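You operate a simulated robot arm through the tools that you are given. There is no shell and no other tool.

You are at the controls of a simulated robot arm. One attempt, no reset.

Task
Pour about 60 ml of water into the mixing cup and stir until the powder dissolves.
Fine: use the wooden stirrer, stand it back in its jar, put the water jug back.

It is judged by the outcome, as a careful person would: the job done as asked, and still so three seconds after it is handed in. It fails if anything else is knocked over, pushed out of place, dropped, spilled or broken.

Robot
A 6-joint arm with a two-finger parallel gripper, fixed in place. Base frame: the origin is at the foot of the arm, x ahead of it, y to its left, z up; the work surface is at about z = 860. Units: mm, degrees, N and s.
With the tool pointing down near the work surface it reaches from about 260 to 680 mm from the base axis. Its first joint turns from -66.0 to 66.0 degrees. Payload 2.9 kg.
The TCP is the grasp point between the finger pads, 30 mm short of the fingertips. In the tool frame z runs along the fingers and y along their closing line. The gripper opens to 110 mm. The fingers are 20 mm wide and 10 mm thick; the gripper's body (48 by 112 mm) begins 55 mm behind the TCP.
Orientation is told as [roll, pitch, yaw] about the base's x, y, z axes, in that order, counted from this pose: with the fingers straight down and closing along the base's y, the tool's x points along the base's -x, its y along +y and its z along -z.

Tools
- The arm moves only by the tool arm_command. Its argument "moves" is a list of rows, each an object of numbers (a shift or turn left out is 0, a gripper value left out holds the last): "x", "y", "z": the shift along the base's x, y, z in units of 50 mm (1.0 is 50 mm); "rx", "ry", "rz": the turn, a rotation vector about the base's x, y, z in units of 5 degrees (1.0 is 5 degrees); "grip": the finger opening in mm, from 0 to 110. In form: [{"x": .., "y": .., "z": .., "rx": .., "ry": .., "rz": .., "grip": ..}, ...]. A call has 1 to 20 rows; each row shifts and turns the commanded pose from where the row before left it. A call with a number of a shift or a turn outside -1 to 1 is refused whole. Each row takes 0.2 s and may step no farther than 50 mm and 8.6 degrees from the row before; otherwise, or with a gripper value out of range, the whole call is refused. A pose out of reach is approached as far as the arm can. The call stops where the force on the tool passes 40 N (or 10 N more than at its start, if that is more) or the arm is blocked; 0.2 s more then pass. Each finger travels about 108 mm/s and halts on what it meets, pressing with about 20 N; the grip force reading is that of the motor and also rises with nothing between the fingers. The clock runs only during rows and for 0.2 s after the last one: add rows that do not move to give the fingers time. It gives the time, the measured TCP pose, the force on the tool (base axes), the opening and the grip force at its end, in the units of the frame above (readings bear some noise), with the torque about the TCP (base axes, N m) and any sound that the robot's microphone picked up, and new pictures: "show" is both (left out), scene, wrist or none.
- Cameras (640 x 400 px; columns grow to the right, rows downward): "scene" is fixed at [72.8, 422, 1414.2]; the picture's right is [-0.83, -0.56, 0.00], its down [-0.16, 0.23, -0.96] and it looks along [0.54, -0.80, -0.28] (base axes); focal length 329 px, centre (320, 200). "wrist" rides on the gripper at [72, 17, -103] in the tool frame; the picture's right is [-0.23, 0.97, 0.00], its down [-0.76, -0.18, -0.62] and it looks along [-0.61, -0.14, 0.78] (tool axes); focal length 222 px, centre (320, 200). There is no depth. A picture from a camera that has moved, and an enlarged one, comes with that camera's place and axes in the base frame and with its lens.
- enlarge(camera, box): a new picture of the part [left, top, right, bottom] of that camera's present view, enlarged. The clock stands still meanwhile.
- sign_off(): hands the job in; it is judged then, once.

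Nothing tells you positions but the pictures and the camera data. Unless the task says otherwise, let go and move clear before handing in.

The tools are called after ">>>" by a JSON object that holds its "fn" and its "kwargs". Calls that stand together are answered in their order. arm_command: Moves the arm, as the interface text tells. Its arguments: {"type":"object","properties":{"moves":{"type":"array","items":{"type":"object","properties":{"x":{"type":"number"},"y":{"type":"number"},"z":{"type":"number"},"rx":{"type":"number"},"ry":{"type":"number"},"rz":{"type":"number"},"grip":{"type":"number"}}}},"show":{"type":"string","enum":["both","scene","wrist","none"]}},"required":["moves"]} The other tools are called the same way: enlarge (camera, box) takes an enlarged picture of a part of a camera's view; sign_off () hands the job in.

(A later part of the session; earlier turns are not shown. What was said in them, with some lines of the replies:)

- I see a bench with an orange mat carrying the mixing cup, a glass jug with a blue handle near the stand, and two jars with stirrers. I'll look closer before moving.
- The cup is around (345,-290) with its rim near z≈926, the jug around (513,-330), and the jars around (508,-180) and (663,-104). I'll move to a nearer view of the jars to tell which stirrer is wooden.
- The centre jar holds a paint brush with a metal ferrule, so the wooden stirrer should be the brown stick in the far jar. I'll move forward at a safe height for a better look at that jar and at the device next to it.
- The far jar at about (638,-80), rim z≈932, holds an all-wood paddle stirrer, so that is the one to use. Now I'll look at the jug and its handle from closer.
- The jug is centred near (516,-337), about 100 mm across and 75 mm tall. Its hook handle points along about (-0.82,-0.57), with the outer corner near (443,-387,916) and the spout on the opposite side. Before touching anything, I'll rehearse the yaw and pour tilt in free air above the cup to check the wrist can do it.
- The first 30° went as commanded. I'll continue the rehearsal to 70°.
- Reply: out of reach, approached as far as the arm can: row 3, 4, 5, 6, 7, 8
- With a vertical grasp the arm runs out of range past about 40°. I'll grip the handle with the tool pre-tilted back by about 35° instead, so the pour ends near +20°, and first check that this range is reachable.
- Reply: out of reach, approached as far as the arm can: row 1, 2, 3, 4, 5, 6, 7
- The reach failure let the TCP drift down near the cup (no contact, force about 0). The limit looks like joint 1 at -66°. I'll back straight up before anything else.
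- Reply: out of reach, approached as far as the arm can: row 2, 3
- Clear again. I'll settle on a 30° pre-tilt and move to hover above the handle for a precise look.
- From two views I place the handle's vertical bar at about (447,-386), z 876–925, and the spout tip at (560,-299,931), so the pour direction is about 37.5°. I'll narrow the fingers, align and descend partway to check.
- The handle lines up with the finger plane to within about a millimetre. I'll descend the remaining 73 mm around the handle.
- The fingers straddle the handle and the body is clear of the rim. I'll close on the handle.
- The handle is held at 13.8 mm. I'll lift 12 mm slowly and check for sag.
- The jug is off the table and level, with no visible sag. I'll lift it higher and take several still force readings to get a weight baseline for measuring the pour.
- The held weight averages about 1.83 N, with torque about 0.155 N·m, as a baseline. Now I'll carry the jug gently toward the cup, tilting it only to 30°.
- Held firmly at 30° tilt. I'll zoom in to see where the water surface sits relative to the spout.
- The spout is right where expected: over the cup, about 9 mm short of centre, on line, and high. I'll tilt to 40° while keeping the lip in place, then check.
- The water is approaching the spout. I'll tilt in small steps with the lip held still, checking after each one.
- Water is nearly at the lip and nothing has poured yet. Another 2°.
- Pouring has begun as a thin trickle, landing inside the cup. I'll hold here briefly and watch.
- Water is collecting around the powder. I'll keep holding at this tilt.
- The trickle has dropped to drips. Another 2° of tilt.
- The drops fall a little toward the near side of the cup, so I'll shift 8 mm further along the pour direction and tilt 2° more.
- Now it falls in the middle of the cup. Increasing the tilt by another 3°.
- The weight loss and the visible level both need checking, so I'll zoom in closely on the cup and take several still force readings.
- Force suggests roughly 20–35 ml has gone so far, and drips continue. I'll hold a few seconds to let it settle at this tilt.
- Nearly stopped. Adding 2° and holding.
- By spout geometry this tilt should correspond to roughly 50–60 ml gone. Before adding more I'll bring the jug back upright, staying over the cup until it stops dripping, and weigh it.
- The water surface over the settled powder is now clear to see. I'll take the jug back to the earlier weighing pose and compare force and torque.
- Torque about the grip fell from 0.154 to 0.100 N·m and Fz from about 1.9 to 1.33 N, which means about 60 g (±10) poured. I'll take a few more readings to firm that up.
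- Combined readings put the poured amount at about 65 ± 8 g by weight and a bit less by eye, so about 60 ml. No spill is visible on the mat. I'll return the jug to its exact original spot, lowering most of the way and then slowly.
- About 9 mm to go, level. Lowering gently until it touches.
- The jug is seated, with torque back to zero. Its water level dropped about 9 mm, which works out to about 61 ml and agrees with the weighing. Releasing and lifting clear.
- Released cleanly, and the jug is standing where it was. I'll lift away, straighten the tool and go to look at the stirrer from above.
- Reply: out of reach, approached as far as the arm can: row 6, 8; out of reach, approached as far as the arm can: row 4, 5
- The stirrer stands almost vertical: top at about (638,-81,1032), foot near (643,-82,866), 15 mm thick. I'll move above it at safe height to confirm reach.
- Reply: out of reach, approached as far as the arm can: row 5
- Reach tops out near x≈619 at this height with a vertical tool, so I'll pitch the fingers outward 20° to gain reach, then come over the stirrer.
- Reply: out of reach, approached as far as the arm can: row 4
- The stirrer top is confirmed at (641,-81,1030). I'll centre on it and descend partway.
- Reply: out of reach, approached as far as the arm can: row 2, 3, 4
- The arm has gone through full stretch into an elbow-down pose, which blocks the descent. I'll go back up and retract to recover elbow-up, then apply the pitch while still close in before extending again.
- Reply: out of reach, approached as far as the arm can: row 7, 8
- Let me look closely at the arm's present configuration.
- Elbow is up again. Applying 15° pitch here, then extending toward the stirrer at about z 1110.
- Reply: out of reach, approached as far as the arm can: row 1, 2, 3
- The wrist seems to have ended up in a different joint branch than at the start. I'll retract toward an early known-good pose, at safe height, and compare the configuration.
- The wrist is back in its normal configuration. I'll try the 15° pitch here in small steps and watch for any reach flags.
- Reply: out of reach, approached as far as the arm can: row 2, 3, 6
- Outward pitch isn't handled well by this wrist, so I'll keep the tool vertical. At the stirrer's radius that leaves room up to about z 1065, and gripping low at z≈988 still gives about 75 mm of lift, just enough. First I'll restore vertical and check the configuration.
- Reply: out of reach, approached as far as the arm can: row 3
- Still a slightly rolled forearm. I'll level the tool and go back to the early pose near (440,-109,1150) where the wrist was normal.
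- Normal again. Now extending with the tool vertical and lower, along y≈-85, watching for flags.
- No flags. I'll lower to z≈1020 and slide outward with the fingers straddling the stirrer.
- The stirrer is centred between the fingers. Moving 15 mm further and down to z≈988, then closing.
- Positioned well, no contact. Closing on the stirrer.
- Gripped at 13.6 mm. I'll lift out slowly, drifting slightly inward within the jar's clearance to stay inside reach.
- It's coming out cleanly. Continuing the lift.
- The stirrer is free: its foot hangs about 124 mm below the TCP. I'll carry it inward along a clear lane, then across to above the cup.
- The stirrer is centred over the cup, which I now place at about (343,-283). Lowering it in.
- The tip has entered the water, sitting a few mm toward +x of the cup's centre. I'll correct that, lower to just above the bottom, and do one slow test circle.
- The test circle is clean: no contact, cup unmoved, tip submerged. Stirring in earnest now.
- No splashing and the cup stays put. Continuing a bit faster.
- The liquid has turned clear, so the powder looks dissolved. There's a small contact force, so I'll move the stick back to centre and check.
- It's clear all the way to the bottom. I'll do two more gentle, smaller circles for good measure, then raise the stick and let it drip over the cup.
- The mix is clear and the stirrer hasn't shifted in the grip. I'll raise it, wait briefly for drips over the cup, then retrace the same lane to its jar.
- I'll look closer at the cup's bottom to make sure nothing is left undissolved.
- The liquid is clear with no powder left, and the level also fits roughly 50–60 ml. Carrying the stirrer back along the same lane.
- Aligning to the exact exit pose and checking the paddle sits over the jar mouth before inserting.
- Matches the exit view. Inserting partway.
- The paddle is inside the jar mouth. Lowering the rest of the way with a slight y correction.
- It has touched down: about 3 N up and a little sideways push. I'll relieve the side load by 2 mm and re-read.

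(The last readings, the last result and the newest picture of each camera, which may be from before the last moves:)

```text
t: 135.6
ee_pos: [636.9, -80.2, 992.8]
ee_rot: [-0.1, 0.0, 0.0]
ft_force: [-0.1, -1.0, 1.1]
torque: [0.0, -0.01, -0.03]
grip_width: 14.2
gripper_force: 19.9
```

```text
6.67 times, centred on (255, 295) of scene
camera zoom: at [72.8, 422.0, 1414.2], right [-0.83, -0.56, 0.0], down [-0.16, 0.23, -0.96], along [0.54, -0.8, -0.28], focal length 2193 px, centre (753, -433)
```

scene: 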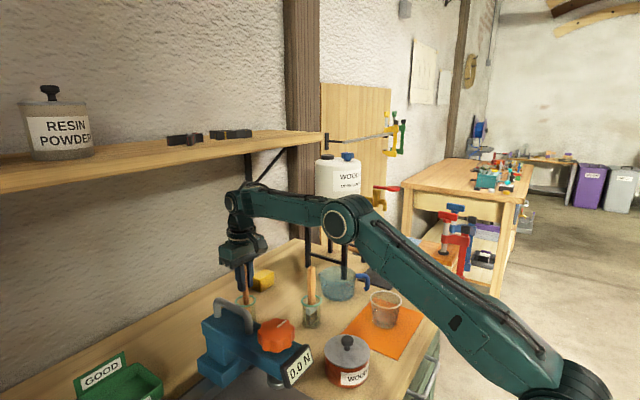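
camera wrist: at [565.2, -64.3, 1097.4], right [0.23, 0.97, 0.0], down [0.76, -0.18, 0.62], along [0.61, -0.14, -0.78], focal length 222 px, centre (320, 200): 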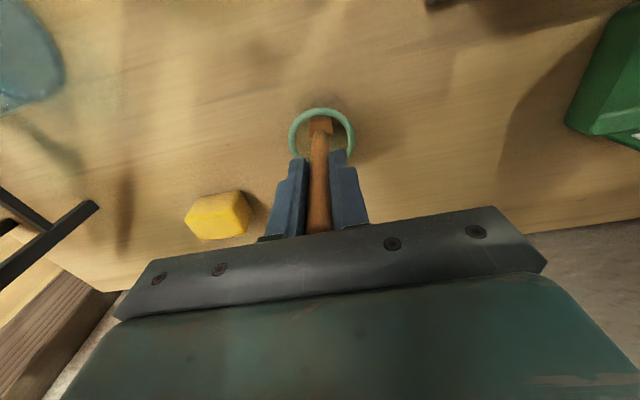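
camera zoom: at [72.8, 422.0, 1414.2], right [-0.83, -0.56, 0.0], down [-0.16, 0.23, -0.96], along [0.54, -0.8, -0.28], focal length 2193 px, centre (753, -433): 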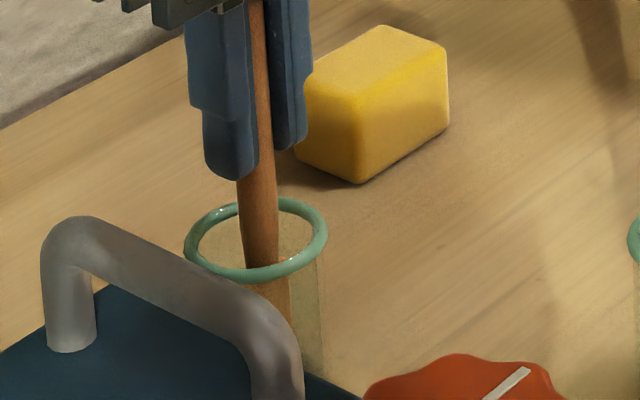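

The side load is gone and it rests lightly on the jar floor. Opening slowly.

>>> {"fn": "arm_command", "kwargs": {"moves": [{"grip": 16}, {"grip": 18}, {"grip": 22}, {"grip": 28}, {}, {}], "show": "both"}}

>>> {"fn": "enlarge", "kwargs": {"camera": "scene", "box": [215, 245, 295, 325]}}

>>> {"fn": "enlarge", "kwargs": {"camera": "wrist", "box": [240, 80, 420, 240]}}

```text
t: 137.0
ee_pos: [637.3, -81.7, 991.6]
ee_rot: [-0.1, 0.1, 0.2]
ft_force: [-0.2, 0.4, -0.1]
torque: [-0.02, 0.03, 0.0]
grip_width: 28.0
gripper_force: 0.0
camera wrist: at [563.4, -64.3, 1097.4], right [0.23, 0.97, 0.0], down [0.76, -0.18, 0.62], along [0.61, -0.14, -0.78], focal length 222 px, centre (320, 200)
```

scene: 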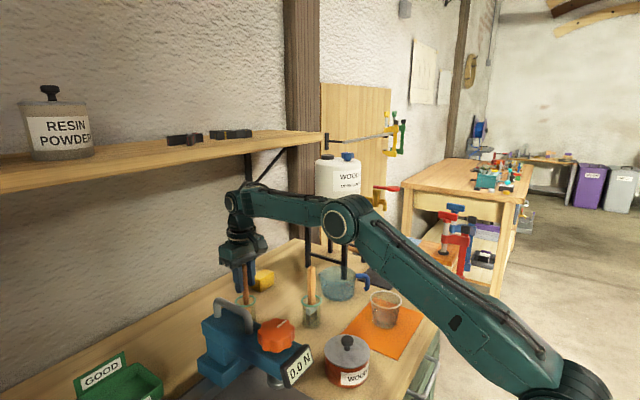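
wrist: 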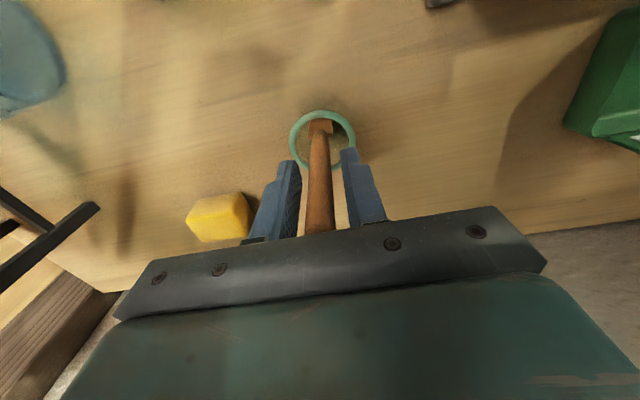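

```text
5.00 times, centred on (255, 285) of scene
camera zoom: at [72.8, 422.0, 1414.2], right [-0.83, -0.56, 0.0], down [-0.16, 0.23, -0.96], along [0.54, -0.8, -0.28], focal length 1645 px, centre (645, -225)
```

zoom: 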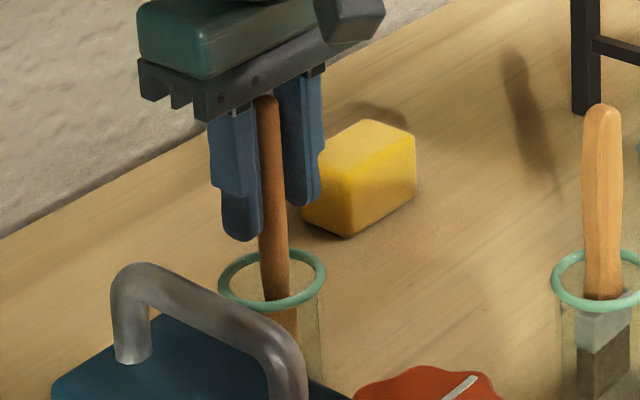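

```text
2.50 times, centred on (330, 160) of wrist
camera zoom: at [563.4, -64.3, 1097.4], right [0.23, 0.97, 0.0], down [0.76, -0.18, 0.62], along [0.61, -0.14, -0.78], focal length 555 px, centre (295, 300)
```

zoom: 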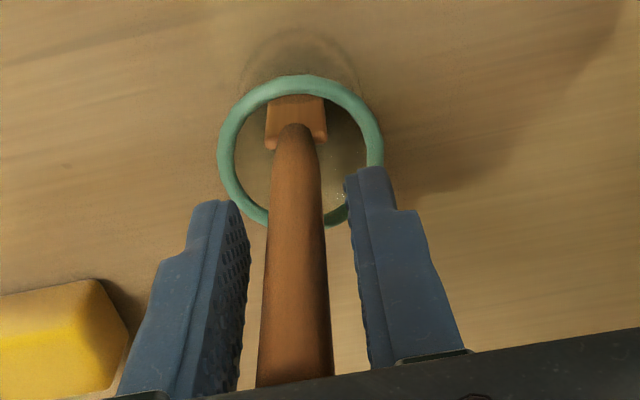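

The stirrer stands freely in its jar. Opening wider, rising a little and backing away along -x.

>>> {"fn": "arm_command", "kwargs": {"moves": [{"grip": 40}, {"grip": 55}, {"z": 0.2}, {"z": 0.3}, {"x": -0.3, "z": 0.1}, {"x": -0.4, "z": 0.1}, {"x": -0.5, "z": 0.2}, {"x": -0.5, "z": 0.2}, {"x": -0.6, "z": 0.3}, {"x": -0.6, "z": 0.3}, {"x": -0.6, "z": 0.3}], "show": "both"}}

>>> {"fn": "enlarge", "kwargs": {"camera": "scene", "box": [200, 240, 320, 330]}}

>>> {"fn": "enlarge", "kwargs": {"camera": "scene", "box": [310, 240, 430, 340]}}

```text
t: 139.4
ee_pos: [461.1, -82.3, 1093.0]
ee_rot: [-0.1, 0.0, 0.1]
ft_force: [-0.1, 0.5, 0.0]
torque: [0.04, 0.04, 0.0]
grip_width: 54.9
gripper_force: 0.1
camera wrist: at [387.6, -65.1, 1197.3], right [0.23, 0.97, 0.0], down [0.76, -0.18, 0.62], along [0.61, -0.14, -0.78], focal length 222 px, centre (320, 200)
```

scene: 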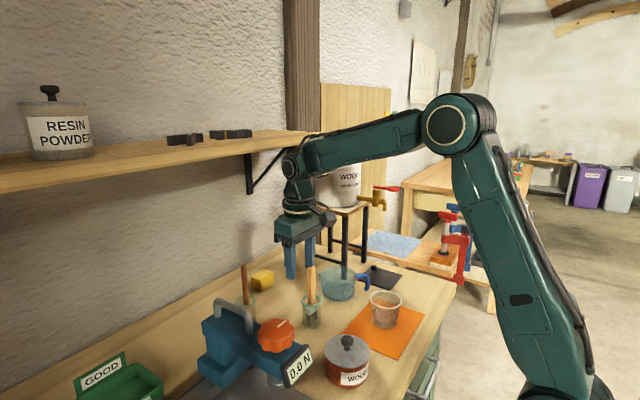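
wrist: 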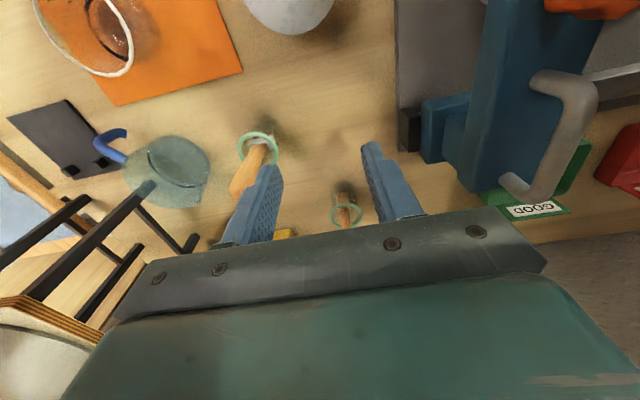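

```text
4.44 times, centred on (260, 285) of scene
camera zoom: at [72.8, 422.0, 1414.2], right [-0.83, -0.56, 0.0], down [-0.16, 0.23, -0.96], along [0.54, -0.8, -0.28], focal length 1462 px, centre (587, -178)
```

zoom: 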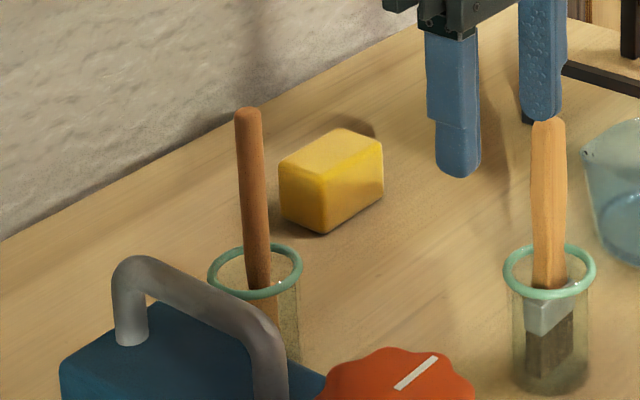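

```text
4.00 times, centred on (370, 290) of scene
camera zoom: at [72.8, 422.0, 1414.2], right [-0.83, -0.56, 0.0], down [-0.16, 0.23, -0.96], along [0.54, -0.8, -0.28], focal length 1316 px, centre (120, -160)
```

zoom: 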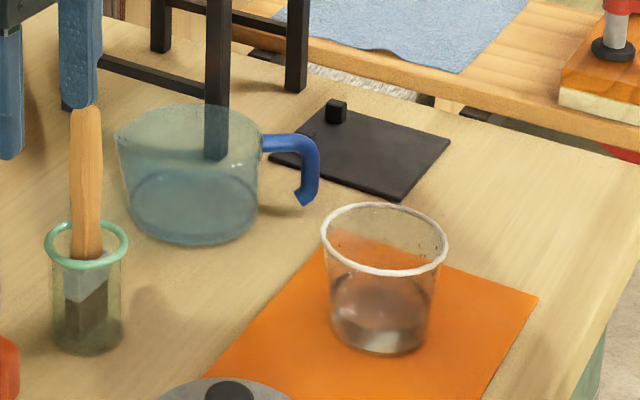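

Everything is standing where it belongs and the mix is clear. I'll raise the arm well clear and take a last overview for spills.

>>> {"fn": "arm_command", "kwargs": {"moves": [{"z": 0.6, "x": -0.3}, {"z": 0.6, "x": -0.5}, {"z": 0.5, "x": -0.5, "y": -0.3}, {"x": -0.4, "y": -0.6}, {"y": -0.6}, {"y": -0.6}, {}, {}], "show": "both"}}

>>> {"fn": "enlarge", "kwargs": {"camera": "wrist", "box": [180, 0, 480, 220]}}

>>> {"fn": "enlarge", "kwargs": {"camera": "scene", "box": [220, 240, 460, 390]}}

```text
t: 141.2
ee_pos: [376.1, -186.1, 1178.7]
ee_rot: [-0.2, 0.1, 0.1]
ft_force: [-0.2, 0.3, -0.5]
torque: [0.01, 0.0, -0.02]
grip_width: 55.2
gripper_force: 0.0
camera wrist: at [303.3, -169.3, 1282.3], right [0.23, 0.97, 0.0], down [0.76, -0.18, 0.62], along [0.61, -0.14, -0.78], focal length 222 px, centre (320, 200)
```

scene: 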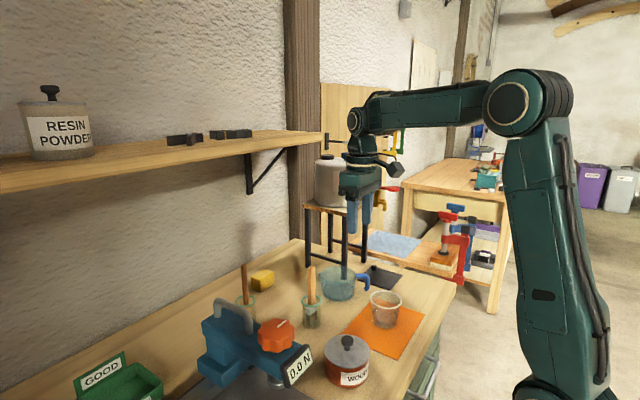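
wrist: 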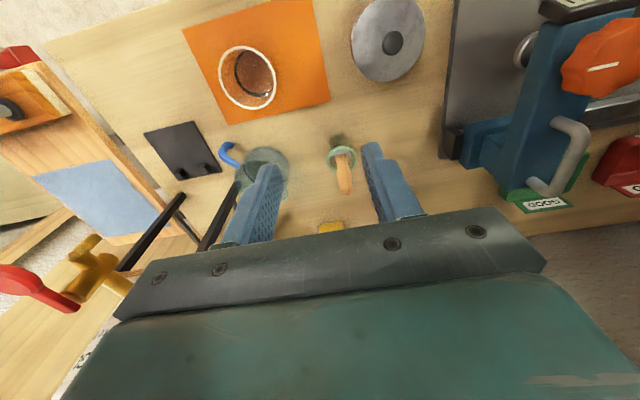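

```text
1.82 times, centred on (330, 110) of wrist
camera zoom: at [303.3, -169.3, 1282.3], right [0.23, 0.97, 0.0], down [0.76, -0.18, 0.62], along [0.61, -0.14, -0.78], focal length 404 px, centre (302, 364)
```

zoom: 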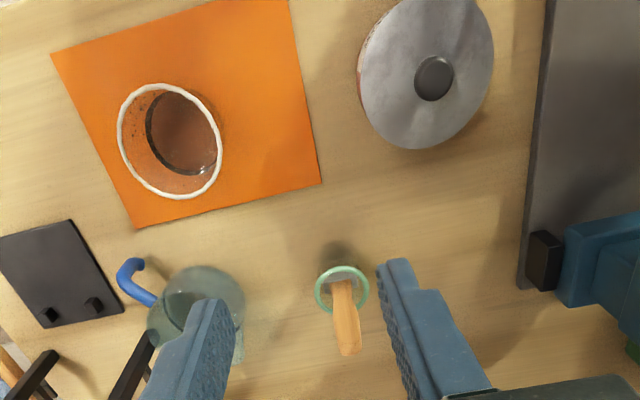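

```text
2.67 times, centred on (340, 315) of scene
camera zoom: at [72.8, 422.0, 1414.2], right [-0.83, -0.56, 0.0], down [-0.16, 0.23, -0.96], along [0.54, -0.8, -0.28], focal length 877 px, centre (267, -107)
```

zoom: 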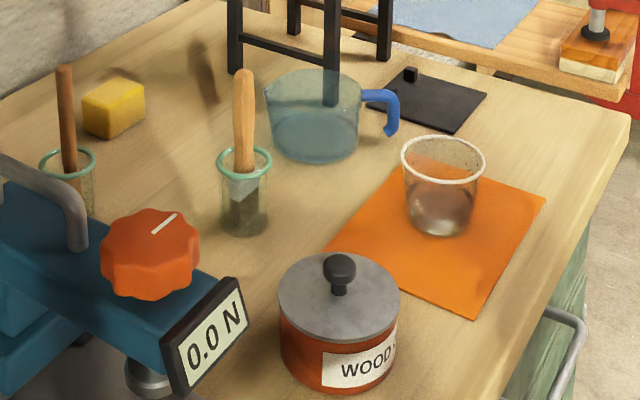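

The final view matches the starting layout: the jug is back in place, the wooden stirrer is in its jar, and the cup is on its mat with clear liquid. No spills are visible and the arm is clear, so I'm handing in.

>>> {"fn": "sign_off", "kwargs": {}}

```text
The job is handed in.
```

I poured about 60 ml of water into the mixing cup, stirred it with the wooden stirrer until the liquid was clear, and handed the job in.

- **Water amount:** 60 ml is an estimate, because nothing on the bench showed the volume directly. The jug's weight loss gave about 65 ml, the drop in its water level about 61 ml, and the level in the cup about 50 ml.
- **Powder:** from above and from the side, no undissolved powder was visible in the cup.
- **Stirrer:** the wooden one was the paddle stick in the far jar; the stick in the nearer jar is a paint brush. The stirrer is standing back in its jar.
- **Jug:** it is back where it started.
- **Everything else:** the last pictures show nothing moved and no spills, and the arm is clear of the bench.

While stirring, the stick briefly pressed on something with about 4 N, probably the cup. The cup did not move.
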